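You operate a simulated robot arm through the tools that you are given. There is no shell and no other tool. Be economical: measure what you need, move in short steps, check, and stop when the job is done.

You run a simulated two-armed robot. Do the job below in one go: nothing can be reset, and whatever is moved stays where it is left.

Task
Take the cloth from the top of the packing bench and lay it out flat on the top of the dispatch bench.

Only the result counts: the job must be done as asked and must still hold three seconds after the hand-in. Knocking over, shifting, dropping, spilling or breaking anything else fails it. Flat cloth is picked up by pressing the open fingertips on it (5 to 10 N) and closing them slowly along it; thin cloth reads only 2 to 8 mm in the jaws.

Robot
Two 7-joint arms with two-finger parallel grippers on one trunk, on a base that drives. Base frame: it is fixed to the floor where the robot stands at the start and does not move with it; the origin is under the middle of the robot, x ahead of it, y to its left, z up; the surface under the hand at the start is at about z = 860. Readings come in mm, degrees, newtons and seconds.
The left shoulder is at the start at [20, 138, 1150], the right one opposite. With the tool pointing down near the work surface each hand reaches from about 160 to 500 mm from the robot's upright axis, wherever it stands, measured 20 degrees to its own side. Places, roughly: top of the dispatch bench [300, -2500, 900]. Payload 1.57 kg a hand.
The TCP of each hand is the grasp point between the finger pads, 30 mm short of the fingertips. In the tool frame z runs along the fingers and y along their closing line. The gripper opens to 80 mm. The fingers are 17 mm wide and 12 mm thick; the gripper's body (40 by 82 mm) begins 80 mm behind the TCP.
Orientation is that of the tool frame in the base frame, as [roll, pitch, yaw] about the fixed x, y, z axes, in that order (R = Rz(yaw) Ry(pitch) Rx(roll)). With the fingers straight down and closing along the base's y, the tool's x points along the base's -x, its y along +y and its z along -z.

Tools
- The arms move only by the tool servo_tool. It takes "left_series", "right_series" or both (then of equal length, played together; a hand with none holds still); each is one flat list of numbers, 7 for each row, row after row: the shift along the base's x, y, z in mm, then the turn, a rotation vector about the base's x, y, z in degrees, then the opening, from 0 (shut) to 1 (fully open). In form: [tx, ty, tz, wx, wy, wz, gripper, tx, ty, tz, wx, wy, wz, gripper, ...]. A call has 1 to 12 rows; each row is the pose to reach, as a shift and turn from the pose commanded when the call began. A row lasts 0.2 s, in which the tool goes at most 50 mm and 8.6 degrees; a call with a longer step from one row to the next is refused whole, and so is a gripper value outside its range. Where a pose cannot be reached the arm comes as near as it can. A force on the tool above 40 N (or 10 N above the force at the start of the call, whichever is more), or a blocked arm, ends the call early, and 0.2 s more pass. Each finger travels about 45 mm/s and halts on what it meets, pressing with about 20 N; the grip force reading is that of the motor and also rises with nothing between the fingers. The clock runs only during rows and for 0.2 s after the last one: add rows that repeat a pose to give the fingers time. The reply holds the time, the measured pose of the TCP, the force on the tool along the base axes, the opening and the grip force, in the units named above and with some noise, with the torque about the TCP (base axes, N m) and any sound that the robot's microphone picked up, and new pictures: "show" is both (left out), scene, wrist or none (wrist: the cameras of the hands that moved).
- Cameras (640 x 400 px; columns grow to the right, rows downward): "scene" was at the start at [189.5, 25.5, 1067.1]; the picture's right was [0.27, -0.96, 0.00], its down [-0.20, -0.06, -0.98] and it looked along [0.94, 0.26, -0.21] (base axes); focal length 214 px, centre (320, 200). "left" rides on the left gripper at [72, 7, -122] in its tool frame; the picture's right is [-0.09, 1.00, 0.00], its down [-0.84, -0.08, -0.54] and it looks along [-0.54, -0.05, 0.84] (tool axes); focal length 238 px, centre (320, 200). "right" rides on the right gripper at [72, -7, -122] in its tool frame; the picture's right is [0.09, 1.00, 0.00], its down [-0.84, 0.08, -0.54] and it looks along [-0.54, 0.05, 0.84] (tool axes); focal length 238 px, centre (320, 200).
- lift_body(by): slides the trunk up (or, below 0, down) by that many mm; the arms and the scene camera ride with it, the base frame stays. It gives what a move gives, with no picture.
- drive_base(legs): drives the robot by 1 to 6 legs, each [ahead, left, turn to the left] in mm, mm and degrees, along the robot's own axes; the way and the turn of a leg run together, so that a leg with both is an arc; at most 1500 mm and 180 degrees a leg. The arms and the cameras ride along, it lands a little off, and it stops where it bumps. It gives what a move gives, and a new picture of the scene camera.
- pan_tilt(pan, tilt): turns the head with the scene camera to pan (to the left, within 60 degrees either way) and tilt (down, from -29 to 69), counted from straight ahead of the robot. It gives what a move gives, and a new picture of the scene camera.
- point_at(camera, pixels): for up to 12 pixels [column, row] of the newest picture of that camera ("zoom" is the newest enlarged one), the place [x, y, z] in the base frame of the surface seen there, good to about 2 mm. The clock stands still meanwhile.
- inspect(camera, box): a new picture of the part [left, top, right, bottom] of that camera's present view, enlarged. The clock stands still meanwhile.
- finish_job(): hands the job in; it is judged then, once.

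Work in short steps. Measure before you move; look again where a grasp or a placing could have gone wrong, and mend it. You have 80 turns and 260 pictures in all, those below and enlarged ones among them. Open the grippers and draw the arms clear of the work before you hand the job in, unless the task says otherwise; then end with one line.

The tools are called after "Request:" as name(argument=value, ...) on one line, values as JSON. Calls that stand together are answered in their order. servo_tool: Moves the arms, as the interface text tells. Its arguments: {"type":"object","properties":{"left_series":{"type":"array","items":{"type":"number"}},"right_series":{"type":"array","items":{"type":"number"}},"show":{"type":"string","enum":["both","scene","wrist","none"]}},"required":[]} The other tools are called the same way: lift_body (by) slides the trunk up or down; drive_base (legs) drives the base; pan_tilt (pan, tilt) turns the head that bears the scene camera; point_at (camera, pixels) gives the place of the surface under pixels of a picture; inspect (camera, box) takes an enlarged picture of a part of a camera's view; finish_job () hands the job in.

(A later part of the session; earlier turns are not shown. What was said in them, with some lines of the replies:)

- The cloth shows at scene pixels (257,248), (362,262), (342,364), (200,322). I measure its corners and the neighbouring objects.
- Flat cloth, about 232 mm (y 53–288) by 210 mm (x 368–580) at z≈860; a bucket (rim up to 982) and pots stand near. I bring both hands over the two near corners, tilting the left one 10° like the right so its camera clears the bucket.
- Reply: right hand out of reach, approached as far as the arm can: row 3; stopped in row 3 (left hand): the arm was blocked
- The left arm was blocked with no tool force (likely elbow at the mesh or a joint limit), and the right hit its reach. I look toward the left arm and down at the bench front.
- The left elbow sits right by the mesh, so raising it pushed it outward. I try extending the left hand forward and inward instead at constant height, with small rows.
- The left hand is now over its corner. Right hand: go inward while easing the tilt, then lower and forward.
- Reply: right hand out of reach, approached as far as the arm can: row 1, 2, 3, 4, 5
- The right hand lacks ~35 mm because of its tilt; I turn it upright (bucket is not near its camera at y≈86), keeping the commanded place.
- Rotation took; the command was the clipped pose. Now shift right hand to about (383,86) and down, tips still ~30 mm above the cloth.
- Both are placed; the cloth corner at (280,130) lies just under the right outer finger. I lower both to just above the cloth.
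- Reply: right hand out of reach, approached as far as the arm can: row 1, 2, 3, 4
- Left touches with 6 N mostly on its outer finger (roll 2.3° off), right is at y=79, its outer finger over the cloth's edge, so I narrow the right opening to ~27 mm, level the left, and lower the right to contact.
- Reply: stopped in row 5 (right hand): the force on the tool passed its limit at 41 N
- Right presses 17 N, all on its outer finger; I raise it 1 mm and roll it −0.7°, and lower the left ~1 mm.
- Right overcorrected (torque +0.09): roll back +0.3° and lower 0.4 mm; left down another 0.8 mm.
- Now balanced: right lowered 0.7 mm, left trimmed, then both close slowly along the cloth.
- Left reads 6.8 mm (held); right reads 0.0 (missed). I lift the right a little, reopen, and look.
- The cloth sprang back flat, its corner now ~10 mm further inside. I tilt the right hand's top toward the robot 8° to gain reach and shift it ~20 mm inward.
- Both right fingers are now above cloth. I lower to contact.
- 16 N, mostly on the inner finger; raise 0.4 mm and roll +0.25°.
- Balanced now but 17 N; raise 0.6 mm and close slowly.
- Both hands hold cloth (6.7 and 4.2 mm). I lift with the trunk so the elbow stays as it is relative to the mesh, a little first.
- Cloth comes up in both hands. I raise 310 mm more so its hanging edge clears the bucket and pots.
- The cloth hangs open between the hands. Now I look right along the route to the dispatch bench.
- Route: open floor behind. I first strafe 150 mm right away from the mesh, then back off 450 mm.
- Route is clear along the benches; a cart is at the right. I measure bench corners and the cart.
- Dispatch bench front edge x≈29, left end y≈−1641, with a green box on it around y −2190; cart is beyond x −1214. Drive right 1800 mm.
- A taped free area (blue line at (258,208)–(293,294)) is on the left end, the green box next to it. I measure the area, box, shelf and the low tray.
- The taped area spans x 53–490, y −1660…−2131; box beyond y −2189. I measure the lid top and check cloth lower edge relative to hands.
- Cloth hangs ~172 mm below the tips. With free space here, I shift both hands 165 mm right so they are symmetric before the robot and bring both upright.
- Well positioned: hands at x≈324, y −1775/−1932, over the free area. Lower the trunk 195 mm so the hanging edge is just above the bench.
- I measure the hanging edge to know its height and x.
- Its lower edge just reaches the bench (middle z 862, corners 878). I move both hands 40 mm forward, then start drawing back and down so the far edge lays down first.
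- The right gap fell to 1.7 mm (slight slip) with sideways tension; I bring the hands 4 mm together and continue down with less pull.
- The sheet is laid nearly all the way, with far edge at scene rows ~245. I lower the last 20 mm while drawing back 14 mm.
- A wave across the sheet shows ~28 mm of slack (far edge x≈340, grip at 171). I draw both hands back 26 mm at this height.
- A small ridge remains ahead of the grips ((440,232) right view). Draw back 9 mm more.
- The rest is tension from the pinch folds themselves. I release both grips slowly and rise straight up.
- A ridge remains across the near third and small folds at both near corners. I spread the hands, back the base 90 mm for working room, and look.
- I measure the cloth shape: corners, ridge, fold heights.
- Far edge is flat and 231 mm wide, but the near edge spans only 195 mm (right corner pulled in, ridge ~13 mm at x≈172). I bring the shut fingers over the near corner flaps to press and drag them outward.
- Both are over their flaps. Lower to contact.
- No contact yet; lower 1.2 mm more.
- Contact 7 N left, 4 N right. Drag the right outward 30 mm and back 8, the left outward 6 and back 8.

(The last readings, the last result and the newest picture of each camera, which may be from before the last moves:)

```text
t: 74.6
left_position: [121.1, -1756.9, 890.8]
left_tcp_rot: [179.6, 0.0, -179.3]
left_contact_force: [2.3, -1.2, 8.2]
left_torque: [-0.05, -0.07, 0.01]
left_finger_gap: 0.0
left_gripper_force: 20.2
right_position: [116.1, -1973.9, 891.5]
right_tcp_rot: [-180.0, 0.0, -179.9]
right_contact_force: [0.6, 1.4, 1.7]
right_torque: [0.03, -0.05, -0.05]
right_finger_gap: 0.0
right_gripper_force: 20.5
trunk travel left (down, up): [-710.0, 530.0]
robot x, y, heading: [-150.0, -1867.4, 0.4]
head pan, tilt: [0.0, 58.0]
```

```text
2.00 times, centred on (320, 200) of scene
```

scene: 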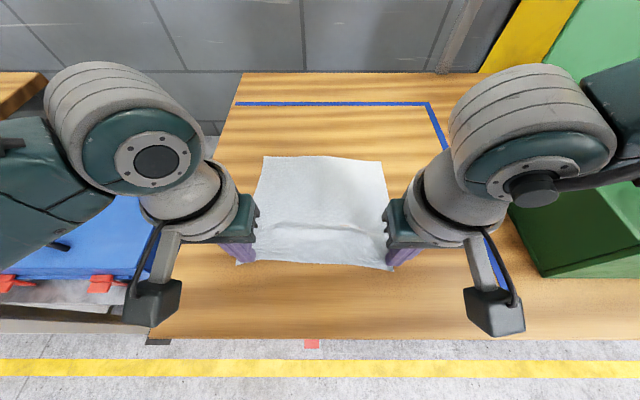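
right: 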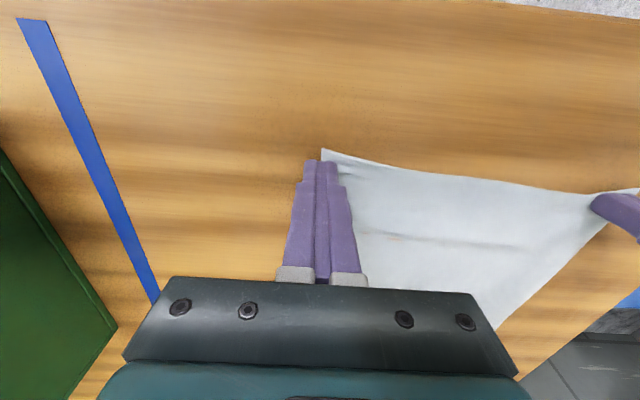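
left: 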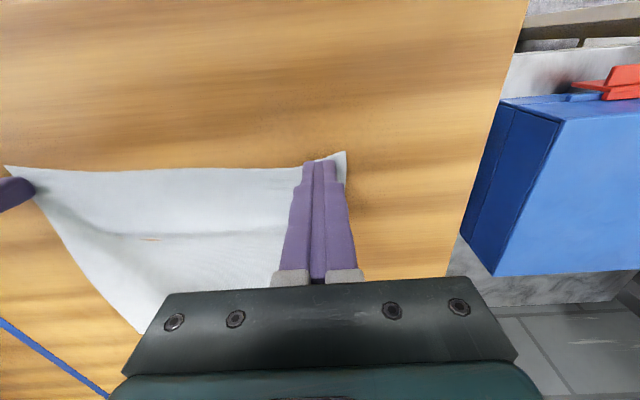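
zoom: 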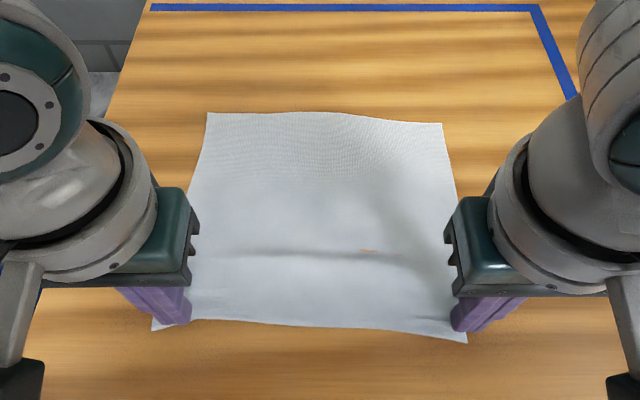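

Much better: near edge spread out, only a faint ridge left. Press a touch more on the right and draw both back 8 mm and outward 2 mm.

Request:
servo_tool(left_series=[0, 0, 0, 0, 0, 0, 0, -2, 1, 0, 0, 0, 0, 0, -4, 2, 0, 0, 0, 0, 0, -6, 2, 0, 0, 0, 0, 0, -8, 2, 0, 0, 0, 0, 0, -8, 2, 0, 0, 0, 0, 0], right_series=[0, 0, -0.5, 0, 0, 0, 0, -2, -1, -0.5, 0, 0, 0, 0, -4, -2, -0.5, 0, 0, 0, 0, -6, -2, -0.5, 0, 0, 0, 0, -8, -2, -0.5, 0, 0, 0, 0, -8, -2, -0.5, 0, 0, 0, 0], show="none")

Request:
inspect(camera="scene", box=[160, 100, 480, 300])

Request:
point_at(camera="zoom", pixels=[[212, 118], [325, 118], [438, 128], [300, 235], [300, 245], [300, 255], [300, 265], [400, 250], [400, 262], [420, 280], [300, 318], [300, 300]])

```text
t: 76.0
left_position: [114.1, -1753.9, 891.8]
left_tcp_rot: [179.6, 0.0, -179.3]
left_contact_force: [0.2, -0.4, 1.6]
left_torque: [-0.04, 0.01, 0.0]
left_finger_gap: 0.1
left_gripper_force: 19.7
right_position: [109.2, -1975.6, 891.9]
right_tcp_rot: [179.9, 0.1, -179.9]
right_contact_force: [2.6, 1.9, 16.2]
right_torque: [0.18, -0.04, -0.03]
right_finger_gap: 0.0
right_gripper_force: 19.9
trunk travel left (down, up): [-710.0, 530.0]
robot x, y, heading: [-145.2, -1866.4, 0.2]
head pan, tilt: [0.0, 58.0]
```

```text
2.00 times, centred on (320, 200) of scene
```

zoom: 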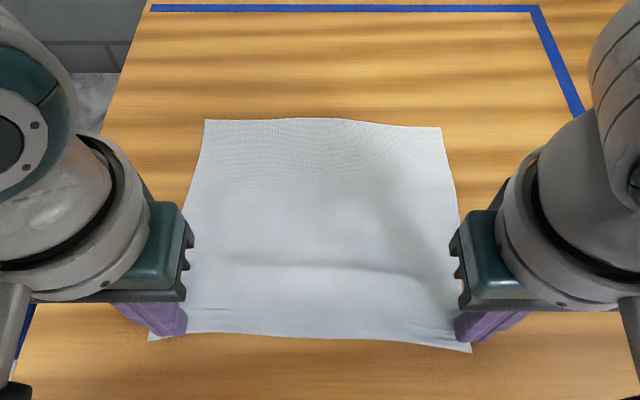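

```text
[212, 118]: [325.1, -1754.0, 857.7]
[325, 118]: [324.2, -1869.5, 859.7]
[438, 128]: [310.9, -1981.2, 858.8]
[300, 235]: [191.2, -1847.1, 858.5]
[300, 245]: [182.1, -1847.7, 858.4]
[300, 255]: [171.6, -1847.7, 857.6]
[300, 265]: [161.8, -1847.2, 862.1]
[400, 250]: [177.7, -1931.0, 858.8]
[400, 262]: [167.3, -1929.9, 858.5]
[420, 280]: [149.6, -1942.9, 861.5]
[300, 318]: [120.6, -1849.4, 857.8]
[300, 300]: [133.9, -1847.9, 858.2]
```

Ridge is now only ~4 mm and the sheet moves as a whole. I lift the hands off, outward, and look.

Request:
servo_tool(left_series=[0, 0, 10, 0, 0, 0, 0, 0, 0, 40, 0, 0, 0, 0, 0, 20, 80, 0, 0, 0, 0, -20, 50, 120, 0, 0, 0, 0, -40, 80, 145, 0, 0, 0, 0], right_series=[0, 0, 10, 0, 0, 0, 0, 0, 0, 40, 0, 0, 0, 0, 0, -20, 80, 0, 0, 0, 0, -20, -50, 120, 0, 0, 0, 0, -40, -80, 145, 0, 0, 0, 0], show="scene")

Request:
inspect(camera="scene", box=[200, 130, 440, 280])

Request:
point_at(camera="zoom", pixels=[[300, 215], [300, 222], [300, 229], [300, 236], [420, 215], [420, 228], [420, 240], [200, 215], [200, 228], [460, 230], [320, 180], [320, 260]])

```text
refused: row 4 steps farther than a row can; nothing moved
```

```text
2.67 times, centred on (320, 205) of scene
```

zoom: 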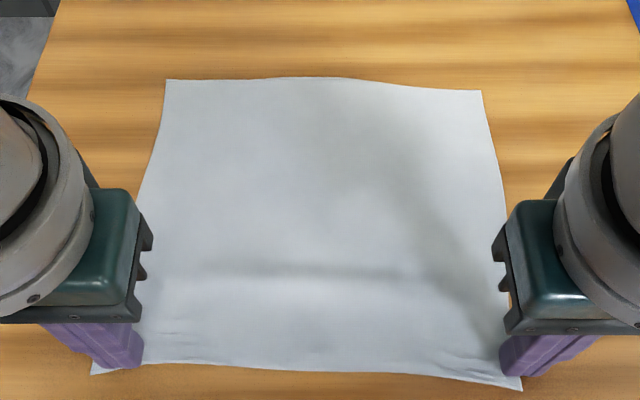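

```text
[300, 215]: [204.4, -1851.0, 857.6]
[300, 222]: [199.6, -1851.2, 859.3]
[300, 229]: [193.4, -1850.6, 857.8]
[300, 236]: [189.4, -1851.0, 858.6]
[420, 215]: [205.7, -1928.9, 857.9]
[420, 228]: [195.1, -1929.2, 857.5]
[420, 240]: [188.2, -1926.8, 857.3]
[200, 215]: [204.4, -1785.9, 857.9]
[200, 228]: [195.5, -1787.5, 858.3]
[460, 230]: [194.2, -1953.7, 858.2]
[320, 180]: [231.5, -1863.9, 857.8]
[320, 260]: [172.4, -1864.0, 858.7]
```

Refused for step size (nothing moved). Repeat the lift in smaller steps.

Request:
servo_tool(left_series=[0, 0, 10, 0, 0, 0, 0, 0, 0, 40, 0, 0, 0, 0, 0, 15, 75, 0, 0, 0, 0, -15, 35, 105, 0, 0, 0, 0, -30, 60, 135, 0, 0, 0, 0, -40, 80, 145, 0, 0, 0, 0], right_series=[0, 0, 10, 0, 0, 0, 0, 0, 0, 40, 0, 0, 0, 0, 0, -15, 75, 0, 0, 0, 0, -15, -35, 105, 0, 0, 0, 0, -30, -60, 135, 0, 0, 0, 0, -40, -80, 145, 0, 0, 0, 0], show="scene")

Request:
inspect(camera="scene", box=[200, 130, 440, 280])

Request:
point_at(camera="zoom", pixels=[[300, 262], [300, 270], [300, 280], [420, 270], [420, 280], [460, 300], [200, 265], [170, 340], [120, 355], [490, 370], [480, 350], [320, 340]])

```text
t: 77.4
left_position: [71.0, -1673.6, 1036.7]
left_tcp_rot: [179.8, 0.0, -179.3]
left_contact_force: [0.9, -0.4, -0.5]
left_torque: [-0.02, 0.03, -0.02]
left_finger_gap: 0.0
left_gripper_force: 20.3
right_position: [67.5, -2057.2, 1036.0]
right_tcp_rot: [-179.9, -0.1, -179.9]
right_contact_force: [-0.2, 0.0, 0.2]
right_torque: [0.0, 0.01, 0.05]
right_finger_gap: 0.1
right_gripper_force: 20.1
trunk travel left (down, up): [-710.0, 530.0]
robot x, y, heading: [-147.5, -1861.5, 0.2]
head pan, tilt: [0.0, 58.0]
```

scene: 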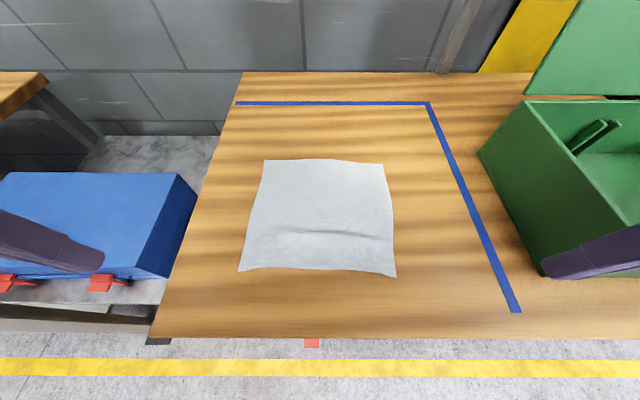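

```text
2.67 times, centred on (320, 205) of scene
```

zoom: 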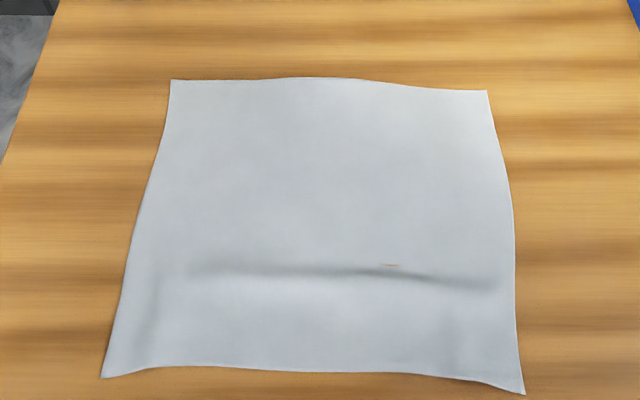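

```text
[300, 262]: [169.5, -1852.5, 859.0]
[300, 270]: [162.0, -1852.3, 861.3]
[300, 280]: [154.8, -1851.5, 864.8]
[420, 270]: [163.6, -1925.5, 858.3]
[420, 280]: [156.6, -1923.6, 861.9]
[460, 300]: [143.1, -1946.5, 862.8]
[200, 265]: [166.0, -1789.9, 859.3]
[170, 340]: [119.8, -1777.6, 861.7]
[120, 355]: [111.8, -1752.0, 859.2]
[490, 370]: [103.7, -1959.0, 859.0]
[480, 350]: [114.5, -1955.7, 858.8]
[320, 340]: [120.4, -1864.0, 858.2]
```

A soft ridge ~6 mm remains at x≈155. I anchor the far part with the left fingers at (215,−1795) and use the right at (127,−1925) to pull the near strip back.

Request:
servo_tool(left_series=[30, -25, 0, 0, 0, 0, 0, 60, -50, 0, 0, 0, 0, 0, 90, -75, 0, 0, 0, 0, 0, 120, -100, -15, 0, 0, 0, 0, 144, -121, -45, 0, 0, 0, 0, 144, -121, -90, 0, 0, 0, 0, 144, -121, -125, 0, 0, 0, 0, 144, -121, -142, 0, 0, 0, 0, 144, -121, -144, 0, 0, 0, 0, 144, -121, -144, 0, 0, 0, 0], right_series=[12, 35, 0, 0, 0, 0, 0, 25, 70, 0, 0, 0, 0, 0, 40, 105, 0, 0, 0, 0, 0, 55, 130, -15, 0, 0, 0, 0, 60, 132, -45, 0, 0, 0, 0, 60, 132, -90, 0, 0, 0, 0, 60, 132, -125, 0, 0, 0, 0, 60, 132, -141, 0, 0, 0, 0, 60, 132, -143.3, 0, 0, 0, 0, 60, 132, -143.3, 0, 0, 0, 0], show="scene")

```text
t: 79.6
left_position: [214.6, -1795.2, 891.3]
left_tcp_rot: [179.5, -0.1, -179.3]
left_contact_force: [-1.0, -0.2, -0.7]
left_torque: [-0.01, -0.04, -0.02]
left_finger_gap: 0.0
left_gripper_force: 19.9
right_position: [127.7, -1923.5, 892.6]
right_tcp_rot: [-179.9, -0.1, -179.9]
right_contact_force: [0.2, -0.2, -0.1]
right_torque: [0.0, -0.02, 0.01]
right_finger_gap: 0.0
right_gripper_force: 20.3
trunk travel left (down, up): [-710.0, 530.0]
robot x, y, heading: [-145.7, -1863.4, -0.0]
head pan, tilt: [0.0, 58.0]
```

scene: 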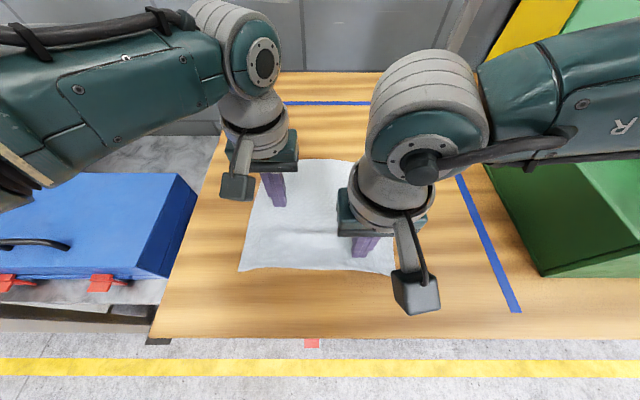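

Lower both into contact in half-millimetre steps.

Request:
servo_tool(left_series=[0, 0, -0.5, 0, 0, 0, 0, 0, 0, -1, 0, 0, 0, 0, 0, 0, -1.3, 0, 0, 0, 0], right_series=[0, 0, -0.6, 0, 0, 0, 0, 0, 0, -1.2, 0, 0, 0, 0, 0, 0, -1.4, 0, 0, 0, 0], show="none")

```text
t: 80.4
left_position: [218.2, -1795.7, 890.9]
left_tcp_rot: [179.8, 0.0, -179.3]
left_contact_force: [-2.2, -0.1, 10.8]
left_torque: [-0.02, 0.07, 0.0]
left_finger_gap: 0.0
left_gripper_force: 20.3
right_position: [128.4, -1923.2, 890.3]
right_tcp_rot: [-179.9, 0.0, -179.9]
right_contact_force: [-0.2, -0.2, 0.6]
right_torque: [-0.02, 0.03, -0.01]
right_finger_gap: 0.0
right_gripper_force: 20.0
trunk travel left (down, up): [-710.0, 530.0]
robot x, y, heading: [-144.5, -1864.4, 0.1]
head pan, tilt: [0.0, 58.0]
```

Left anchors with 11 N. Right goes down 0.7 mm more and pulls back 9 mm.

Request:
servo_tool(right_series=[0, 0, -0.4, 0, 0, 0, 0, 0, 0, -0.8, 0, 0, 0, 0, -2, 0, -0.8, 0, 0, 0, 0, -4, 0, -0.8, 0, 0, 0, 0, -6, 0, -0.8, 0, 0, 0, 0, -9, 0, -0.8, 0, 0, 0, 0, -9, 0, -0.8, 0, 0, 0, 0], show="scene")

Request:
inspect(camera="scene", box=[200, 130, 440, 280])

```text
t: 82.0
left_position: [218.6, -1794.7, 891.1]
left_tcp_rot: [179.7, 0.1, -179.2]
left_contact_force: [-1.1, -0.8, 2.3]
left_torque: [-0.03, 0.08, -0.01]
left_finger_gap: 0.0
left_gripper_force: 19.8
right_position: [121.7, -1922.6, 890.4]
right_tcp_rot: [180.0, 0.2, -179.9]
right_contact_force: [5.2, 0.3, 30.2]
right_torque: [0.02, -0.08, -0.02]
right_finger_gap: 0.0
right_gripper_force: 19.8
trunk travel left (down, up): [-710.0, 530.0]
robot x, y, heading: [-146.1, -1864.9, -0.0]
head pan, tilt: [0.0, 58.0]
```

scene: 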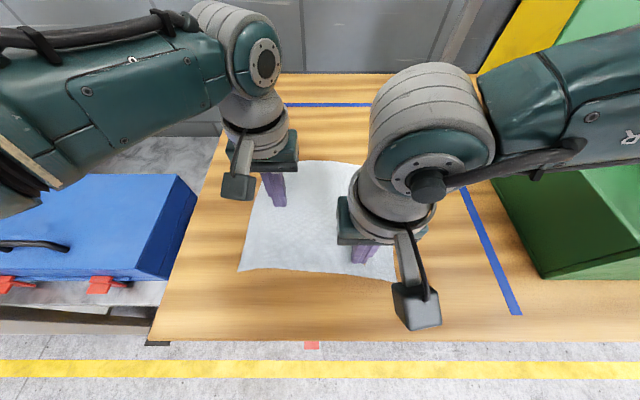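

```text
2.67 times, centred on (320, 205) of scene
```

zoom: 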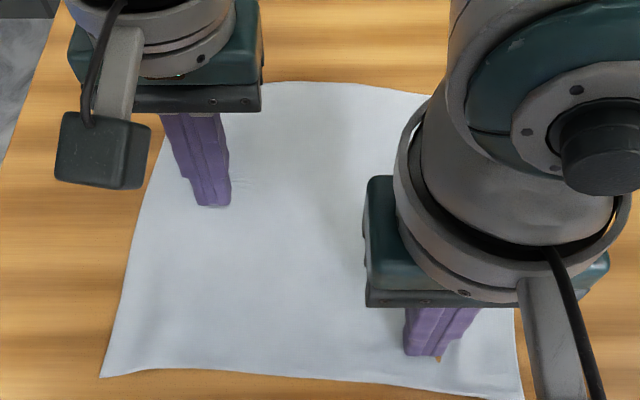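

The ridge is gone. Lift straight off, spread the hands and check.

Request:
servo_tool(left_series=[0, 0, 10, 0, 0, 0, 0, 0, 0, 40, 0, 0, 0, 0, 0, 0, 80, 0, 0, 0, 0, -20, 20, 115, 0, 0, 0, 0, -45, 40, 145, 0, 0, 0, 0, -75, 65, 150, 0, 0, 0, 0, -105, 90, 150, 0, 0, 0, 0, -135, 115, 150, 0, 0, 0, 0], right_series=[0, 0, 10, 0, 0, 0, 0, 0, 0, 40, 0, 0, 0, 0, 0, 0, 80, 0, 0, 0, 0, -10, -30, 110, 0, 0, 0, 0, -20, -60, 140, 0, 0, 0, 0, -35, -90, 145, 0, 0, 0, 0, -45, -120, 145, 0, 0, 0, 0, -50, -130, 145, 0, 0, 0, 0], show="scene")

Request:
inspect(camera="scene", box=[200, 130, 440, 280])

Request:
point_at(camera="zoom", pixels=[[170, 90], [485, 100], [110, 372], [518, 390], [300, 270], [300, 290], [420, 280], [420, 310], [200, 280], [160, 345], [480, 365], [320, 360]])

```text
t: 83.8
left_position: [78.8, -1681.4, 1040.7]
left_tcp_rot: [179.7, 0.0, -179.2]
left_contact_force: [0.4, 0.0, -0.6]
left_torque: [0.01, 0.0, 0.03]
left_finger_gap: 0.0
left_gripper_force: 19.8
right_position: [68.9, -2052.5, 1033.2]
right_tcp_rot: [-179.9, -0.1, -179.9]
right_contact_force: [-0.5, -0.5, -0.7]
right_torque: [0.01, 0.0, -0.01]
right_finger_gap: 0.0
right_gripper_force: 19.6
trunk travel left (down, up): [-710.0, 530.0]
robot x, y, heading: [-146.8, -1862.0, 0.1]
head pan, tilt: [0.0, 58.0]
```

scene: 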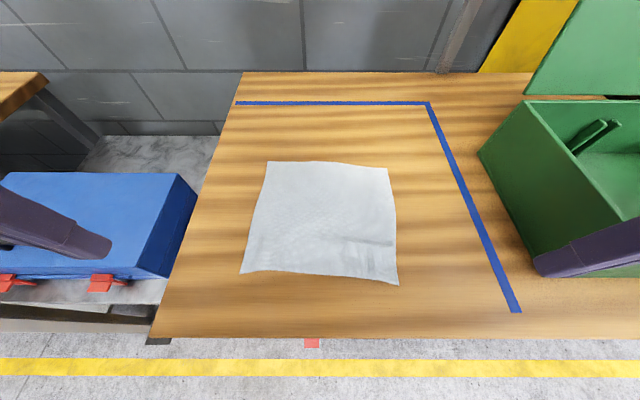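

```text
2.67 times, centred on (320, 205) of scene
```

zoom: 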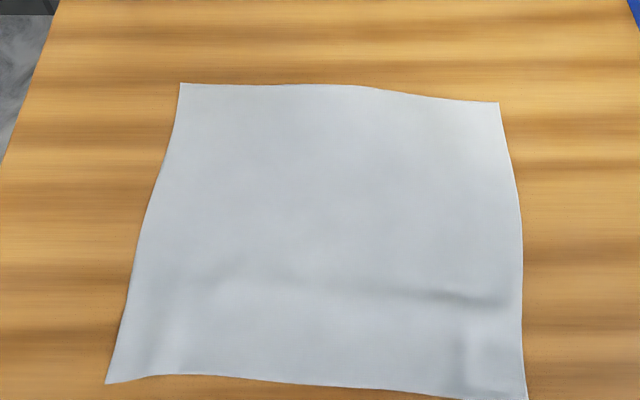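

```text
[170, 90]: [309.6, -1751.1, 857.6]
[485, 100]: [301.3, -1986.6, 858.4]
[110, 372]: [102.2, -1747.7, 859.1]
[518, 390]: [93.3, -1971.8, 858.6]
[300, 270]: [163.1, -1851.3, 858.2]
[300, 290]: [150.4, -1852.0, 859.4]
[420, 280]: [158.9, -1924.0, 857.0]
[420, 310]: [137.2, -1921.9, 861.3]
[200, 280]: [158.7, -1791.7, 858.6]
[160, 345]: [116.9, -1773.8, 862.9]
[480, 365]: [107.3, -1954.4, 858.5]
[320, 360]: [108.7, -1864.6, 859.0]
```

Nearly flat (≤5 mm); slight waves at the near corners (near edge 224 of 235 mm). One more corner spread: press at (115,−1762) and (112,−1960).

Request:
servo_tool(left_series=[10, -25, 0, 0, 0, 0, 0, 20, -50, -20, 0, 0, 0, 0, 36, -80, -45, 0, 0, 0, 0, 36, -80, -90, 0, 0, 0, 0, 36, -80, -130, 0, 0, 0, 0, 36, -80, -147, 0, 0, 0, 0, 36, -80, -149.5, 0, 0, 0, 0, 36, -80, -149.5, 0, 0, 0, 0], right_series=[10, 30, 0, 0, 0, 0, 0, 25, 65, -20, 0, 0, 0, 0, 43, 93, -45, 0, 0, 0, 0, 43, 93, -85, 0, 0, 0, 0, 43, 93, -125, 0, 0, 0, 0, 43, 93, -140, 0, 0, 0, 0, 43, 93, -142.5, 0, 0, 0, 0, 43, 93, -142.5, 0, 0, 0, 0], show="none")

```text
t: 85.6
left_position: [117.1, -1761.7, 891.9]
left_tcp_rot: [179.7, 0.0, -179.3]
left_contact_force: [0.0, -0.2, -0.5]
left_torque: [0.02, -0.04, -0.04]
left_finger_gap: 0.3
left_gripper_force: 19.9
right_position: [112.4, -1959.9, 891.9]
right_tcp_rot: [180.0, -0.1, -180.0]
right_contact_force: [0.5, 0.1, -0.6]
right_torque: [0.01, 0.0, 0.0]
right_finger_gap: 0.3
right_gripper_force: 20.1
trunk travel left (down, up): [-710.0, 530.0]
robot x, y, heading: [-145.8, -1863.7, 0.2]
head pan, tilt: [0.0, 58.0]
```

Not touching yet; lower 1.5 mm in small steps.

Request:
servo_tool(left_series=[0, 0, -0.5, 0, 0, 0, 0, 0, 0, -1, 0, 0, 0, 0, 0, 0, -1.3, 0, 0, 0, 0], right_series=[0, 0, -0.5, 0, 0, 0, 0, 0, 0, -1, 0, 0, 0, 0, 0, 0, -1.4, 0, 0, 0, 0], show="none")

```text
t: 86.4
left_position: [118.9, -1760.5, 892.1]
left_tcp_rot: [179.8, 0.1, -179.2]
left_contact_force: [-2.0, 0.3, 14.6]
left_torque: [0.04, 0.11, 0.04]
left_finger_gap: 0.0
left_gripper_force: 20.2
right_position: [111.5, -1959.3, 891.6]
right_tcp_rot: [-179.9, -0.1, -179.9]
right_contact_force: [0.3, -0.4, 0.7]
right_torque: [0.04, -0.02, -0.01]
right_finger_gap: 0.0
right_gripper_force: 20.0
trunk travel left (down, up): [-710.0, 530.0]
robot x, y, heading: [-148.6, -1861.3, 0.1]
head pan, tilt: [0.0, 58.0]
```

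Left 15 N; right down another 0.5 mm, then spread: right −10 y / −6 x, left +5 y.

Request:
servo_tool(left_series=[0, 0, 0.2, 0, 0, 0, 0, 0, 0, 0.2, 0, 0, 0, 0, 0, 1, 0.2, 0, 0, 0, 0, 0, 3, 0.2, 0, 0, 0, 0, -1, 5, 0.2, 0, 0, 0, 0, -2, 5, 0.2, 0, 0, 0, 0, -3, 5, 0.2, 0, 0, 0, 0, -3, 5, 0.2, 0, 0, 0, 0], right_series=[0, 0, -0.3, 0, 0, 0, 0, 0, 0, -0.6, 0, 0, 0, 0, 0, -3, -0.6, 0, 0, 0, 0, 0, -6, -0.6, 0, 0, 0, 0, -1, -9, -0.6, 0, 0, 0, 0, -3, -10, -0.6, 0, 0, 0, 0, -6, -10, -0.6, 0, 0, 0, 0, -6, -10, -0.6, 0, 0, 0, 0], show="none")

Request:
inspect(camera="scene", box=[200, 130, 440, 280])

```text
t: 88.2
left_position: [115.7, -1756.6, 890.9]
left_tcp_rot: [179.8, 0.2, -179.3]
left_contact_force: [2.9, -4.0, 15.3]
left_torque: [-0.12, -0.05, 0.01]
left_finger_gap: 0.0
left_gripper_force: 19.2
right_position: [107.4, -1970.8, 890.8]
right_tcp_rot: [-179.9, 0.1, -179.8]
right_contact_force: [0.5, 2.6, 3.5]
right_torque: [0.01, -0.03, -0.03]
right_finger_gap: 0.0
right_gripper_force: 19.9
trunk travel left (down, up): [-710.0, 530.0]
robot x, y, heading: [-148.9, -1866.9, 0.2]
head pan, tilt: [0.0, 58.0]
```

```text
2.67 times, centred on (320, 205) of scene
```

zoom: 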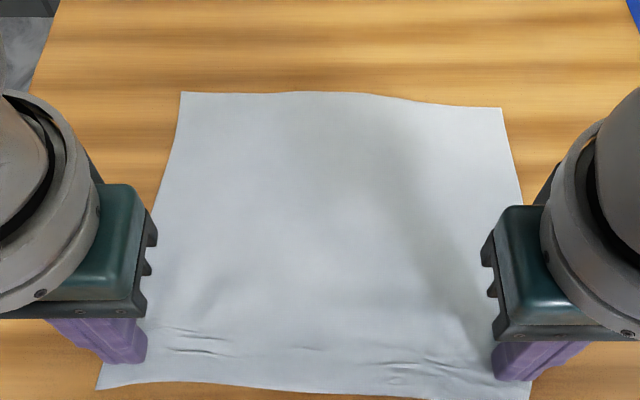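

Taut and flat now. Lift off straight, withdraw and open the hands.

Request:
servo_tool(left_series=[0, 0, 10, 0, 0, 0, 0, 0, 0, 40, 0, 0, 0, 0, 0, 15, 75, 0, 0, 0, 0.3, -10, 40, 110, 0, 0, 0, 0.6, -20, 65, 140, 0, 0, 0, 1, -30, 80, 150, 0, 0, 0, 1], right_series=[0, 0, 10, 0, 0, 0, 0, 0, 0, 40, 0, 0, 0, 0, 0, -15, 75, 0, 0, 0, 0.3, -10, -40, 110, 0, 0, 0, 0.6, -20, -65, 140, 0, 0, 0, 1, -30, -80, 150, 0, 0, 0, 1], show="scene")

Request:
inspect(camera="scene", box=[200, 130, 440, 280])

Request:
point_at(camera="zoom", pixels=[[185, 100], [495, 112], [105, 385], [520, 395], [300, 280], [300, 300], [420, 290], [420, 320], [200, 290], [160, 350], [470, 365], [320, 370]])

```text
t: 89.6
left_position: [84.4, -1672.8, 1040.5]
left_tcp_rot: [179.7, -0.1, -179.3]
left_contact_force: [-0.2, -0.4, -0.6]
left_torque: [0.0, 0.01, -0.02]
left_finger_gap: 80.1
left_gripper_force: 0.1
right_position: [74.4, -2050.5, 1039.8]
right_tcp_rot: [-179.9, -0.1, -179.7]
right_contact_force: [0.7, 0.2, -1.2]
right_torque: [0.01, -0.01, 0.0]
right_finger_gap: 80.5
right_gripper_force: 0.0
trunk travel left (down, up): [-710.0, 530.0]
robot x, y, heading: [-144.7, -1867.9, 0.2]
head pan, tilt: [0.0, 58.0]
```

scene: 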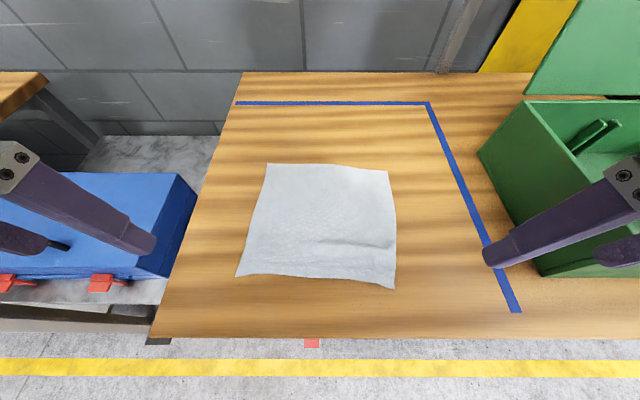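

```text
2.67 times, centred on (320, 205) of scene
```

zoom: 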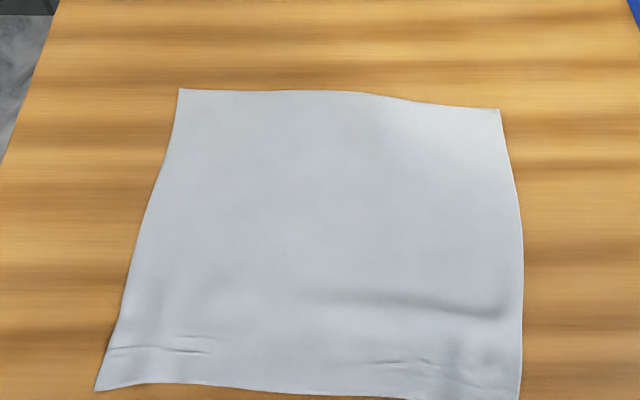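

```text
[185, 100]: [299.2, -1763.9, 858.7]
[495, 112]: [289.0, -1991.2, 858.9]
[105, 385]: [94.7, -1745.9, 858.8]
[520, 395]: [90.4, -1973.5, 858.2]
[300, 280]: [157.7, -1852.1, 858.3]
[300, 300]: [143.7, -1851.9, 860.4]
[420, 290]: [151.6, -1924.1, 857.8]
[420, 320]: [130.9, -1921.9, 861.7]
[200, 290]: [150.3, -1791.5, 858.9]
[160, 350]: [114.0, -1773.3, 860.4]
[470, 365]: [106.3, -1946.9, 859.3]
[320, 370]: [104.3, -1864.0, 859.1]
```

The cloth lies flat (within ~4 mm, all corners spread). I back the robot off 250 mm to clear the work.

Request:
drive_base(legs=[[-250, 0, 0]])

```text
t: 91.4
left_position: [-159.1, -1674.7, 1039.1]
left_tcp_rot: [179.8, 0.0, -179.4]
left_contact_force: [0.6, 0.4, -0.4]
left_torque: [-0.01, 0.0, -0.01]
left_finger_gap: 80.1
left_gripper_force: 0.0
right_position: [-171.3, -2050.7, 1039.4]
right_tcp_rot: [-179.9, 0.0, 179.9]
right_contact_force: [0.2, 0.0, 0.7]
right_torque: [0.02, 0.02, 0.0]
right_finger_gap: 79.8
right_gripper_force: 0.0
trunk travel left (down, up): [-710.0, 530.0]
robot x, y, heading: [-388.3, -1864.4, 0.1]
head pan, tilt: [0.0, 58.0]
```

scene: 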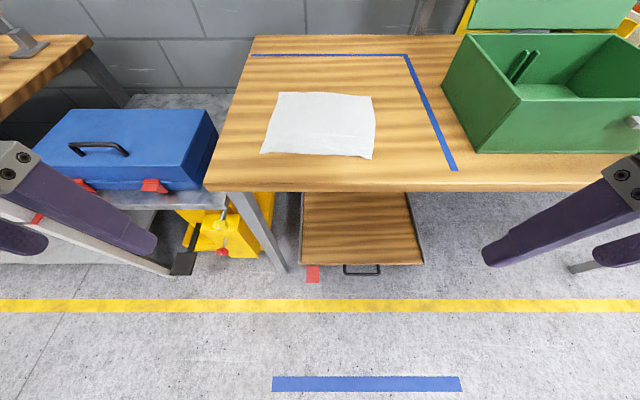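

The cloth lies flat inside the taped area, the grippers are open and clear, and nothing else has moved. I hand the job in.

Request:
finish_job()

```text
The job is handed in.
```

The cloth is laid out flat on the dispatch bench, to within about 4 mm (a few faint ripples along its near edge); both grippers are open and clear, nothing else was seen to move, and the job is handed in.
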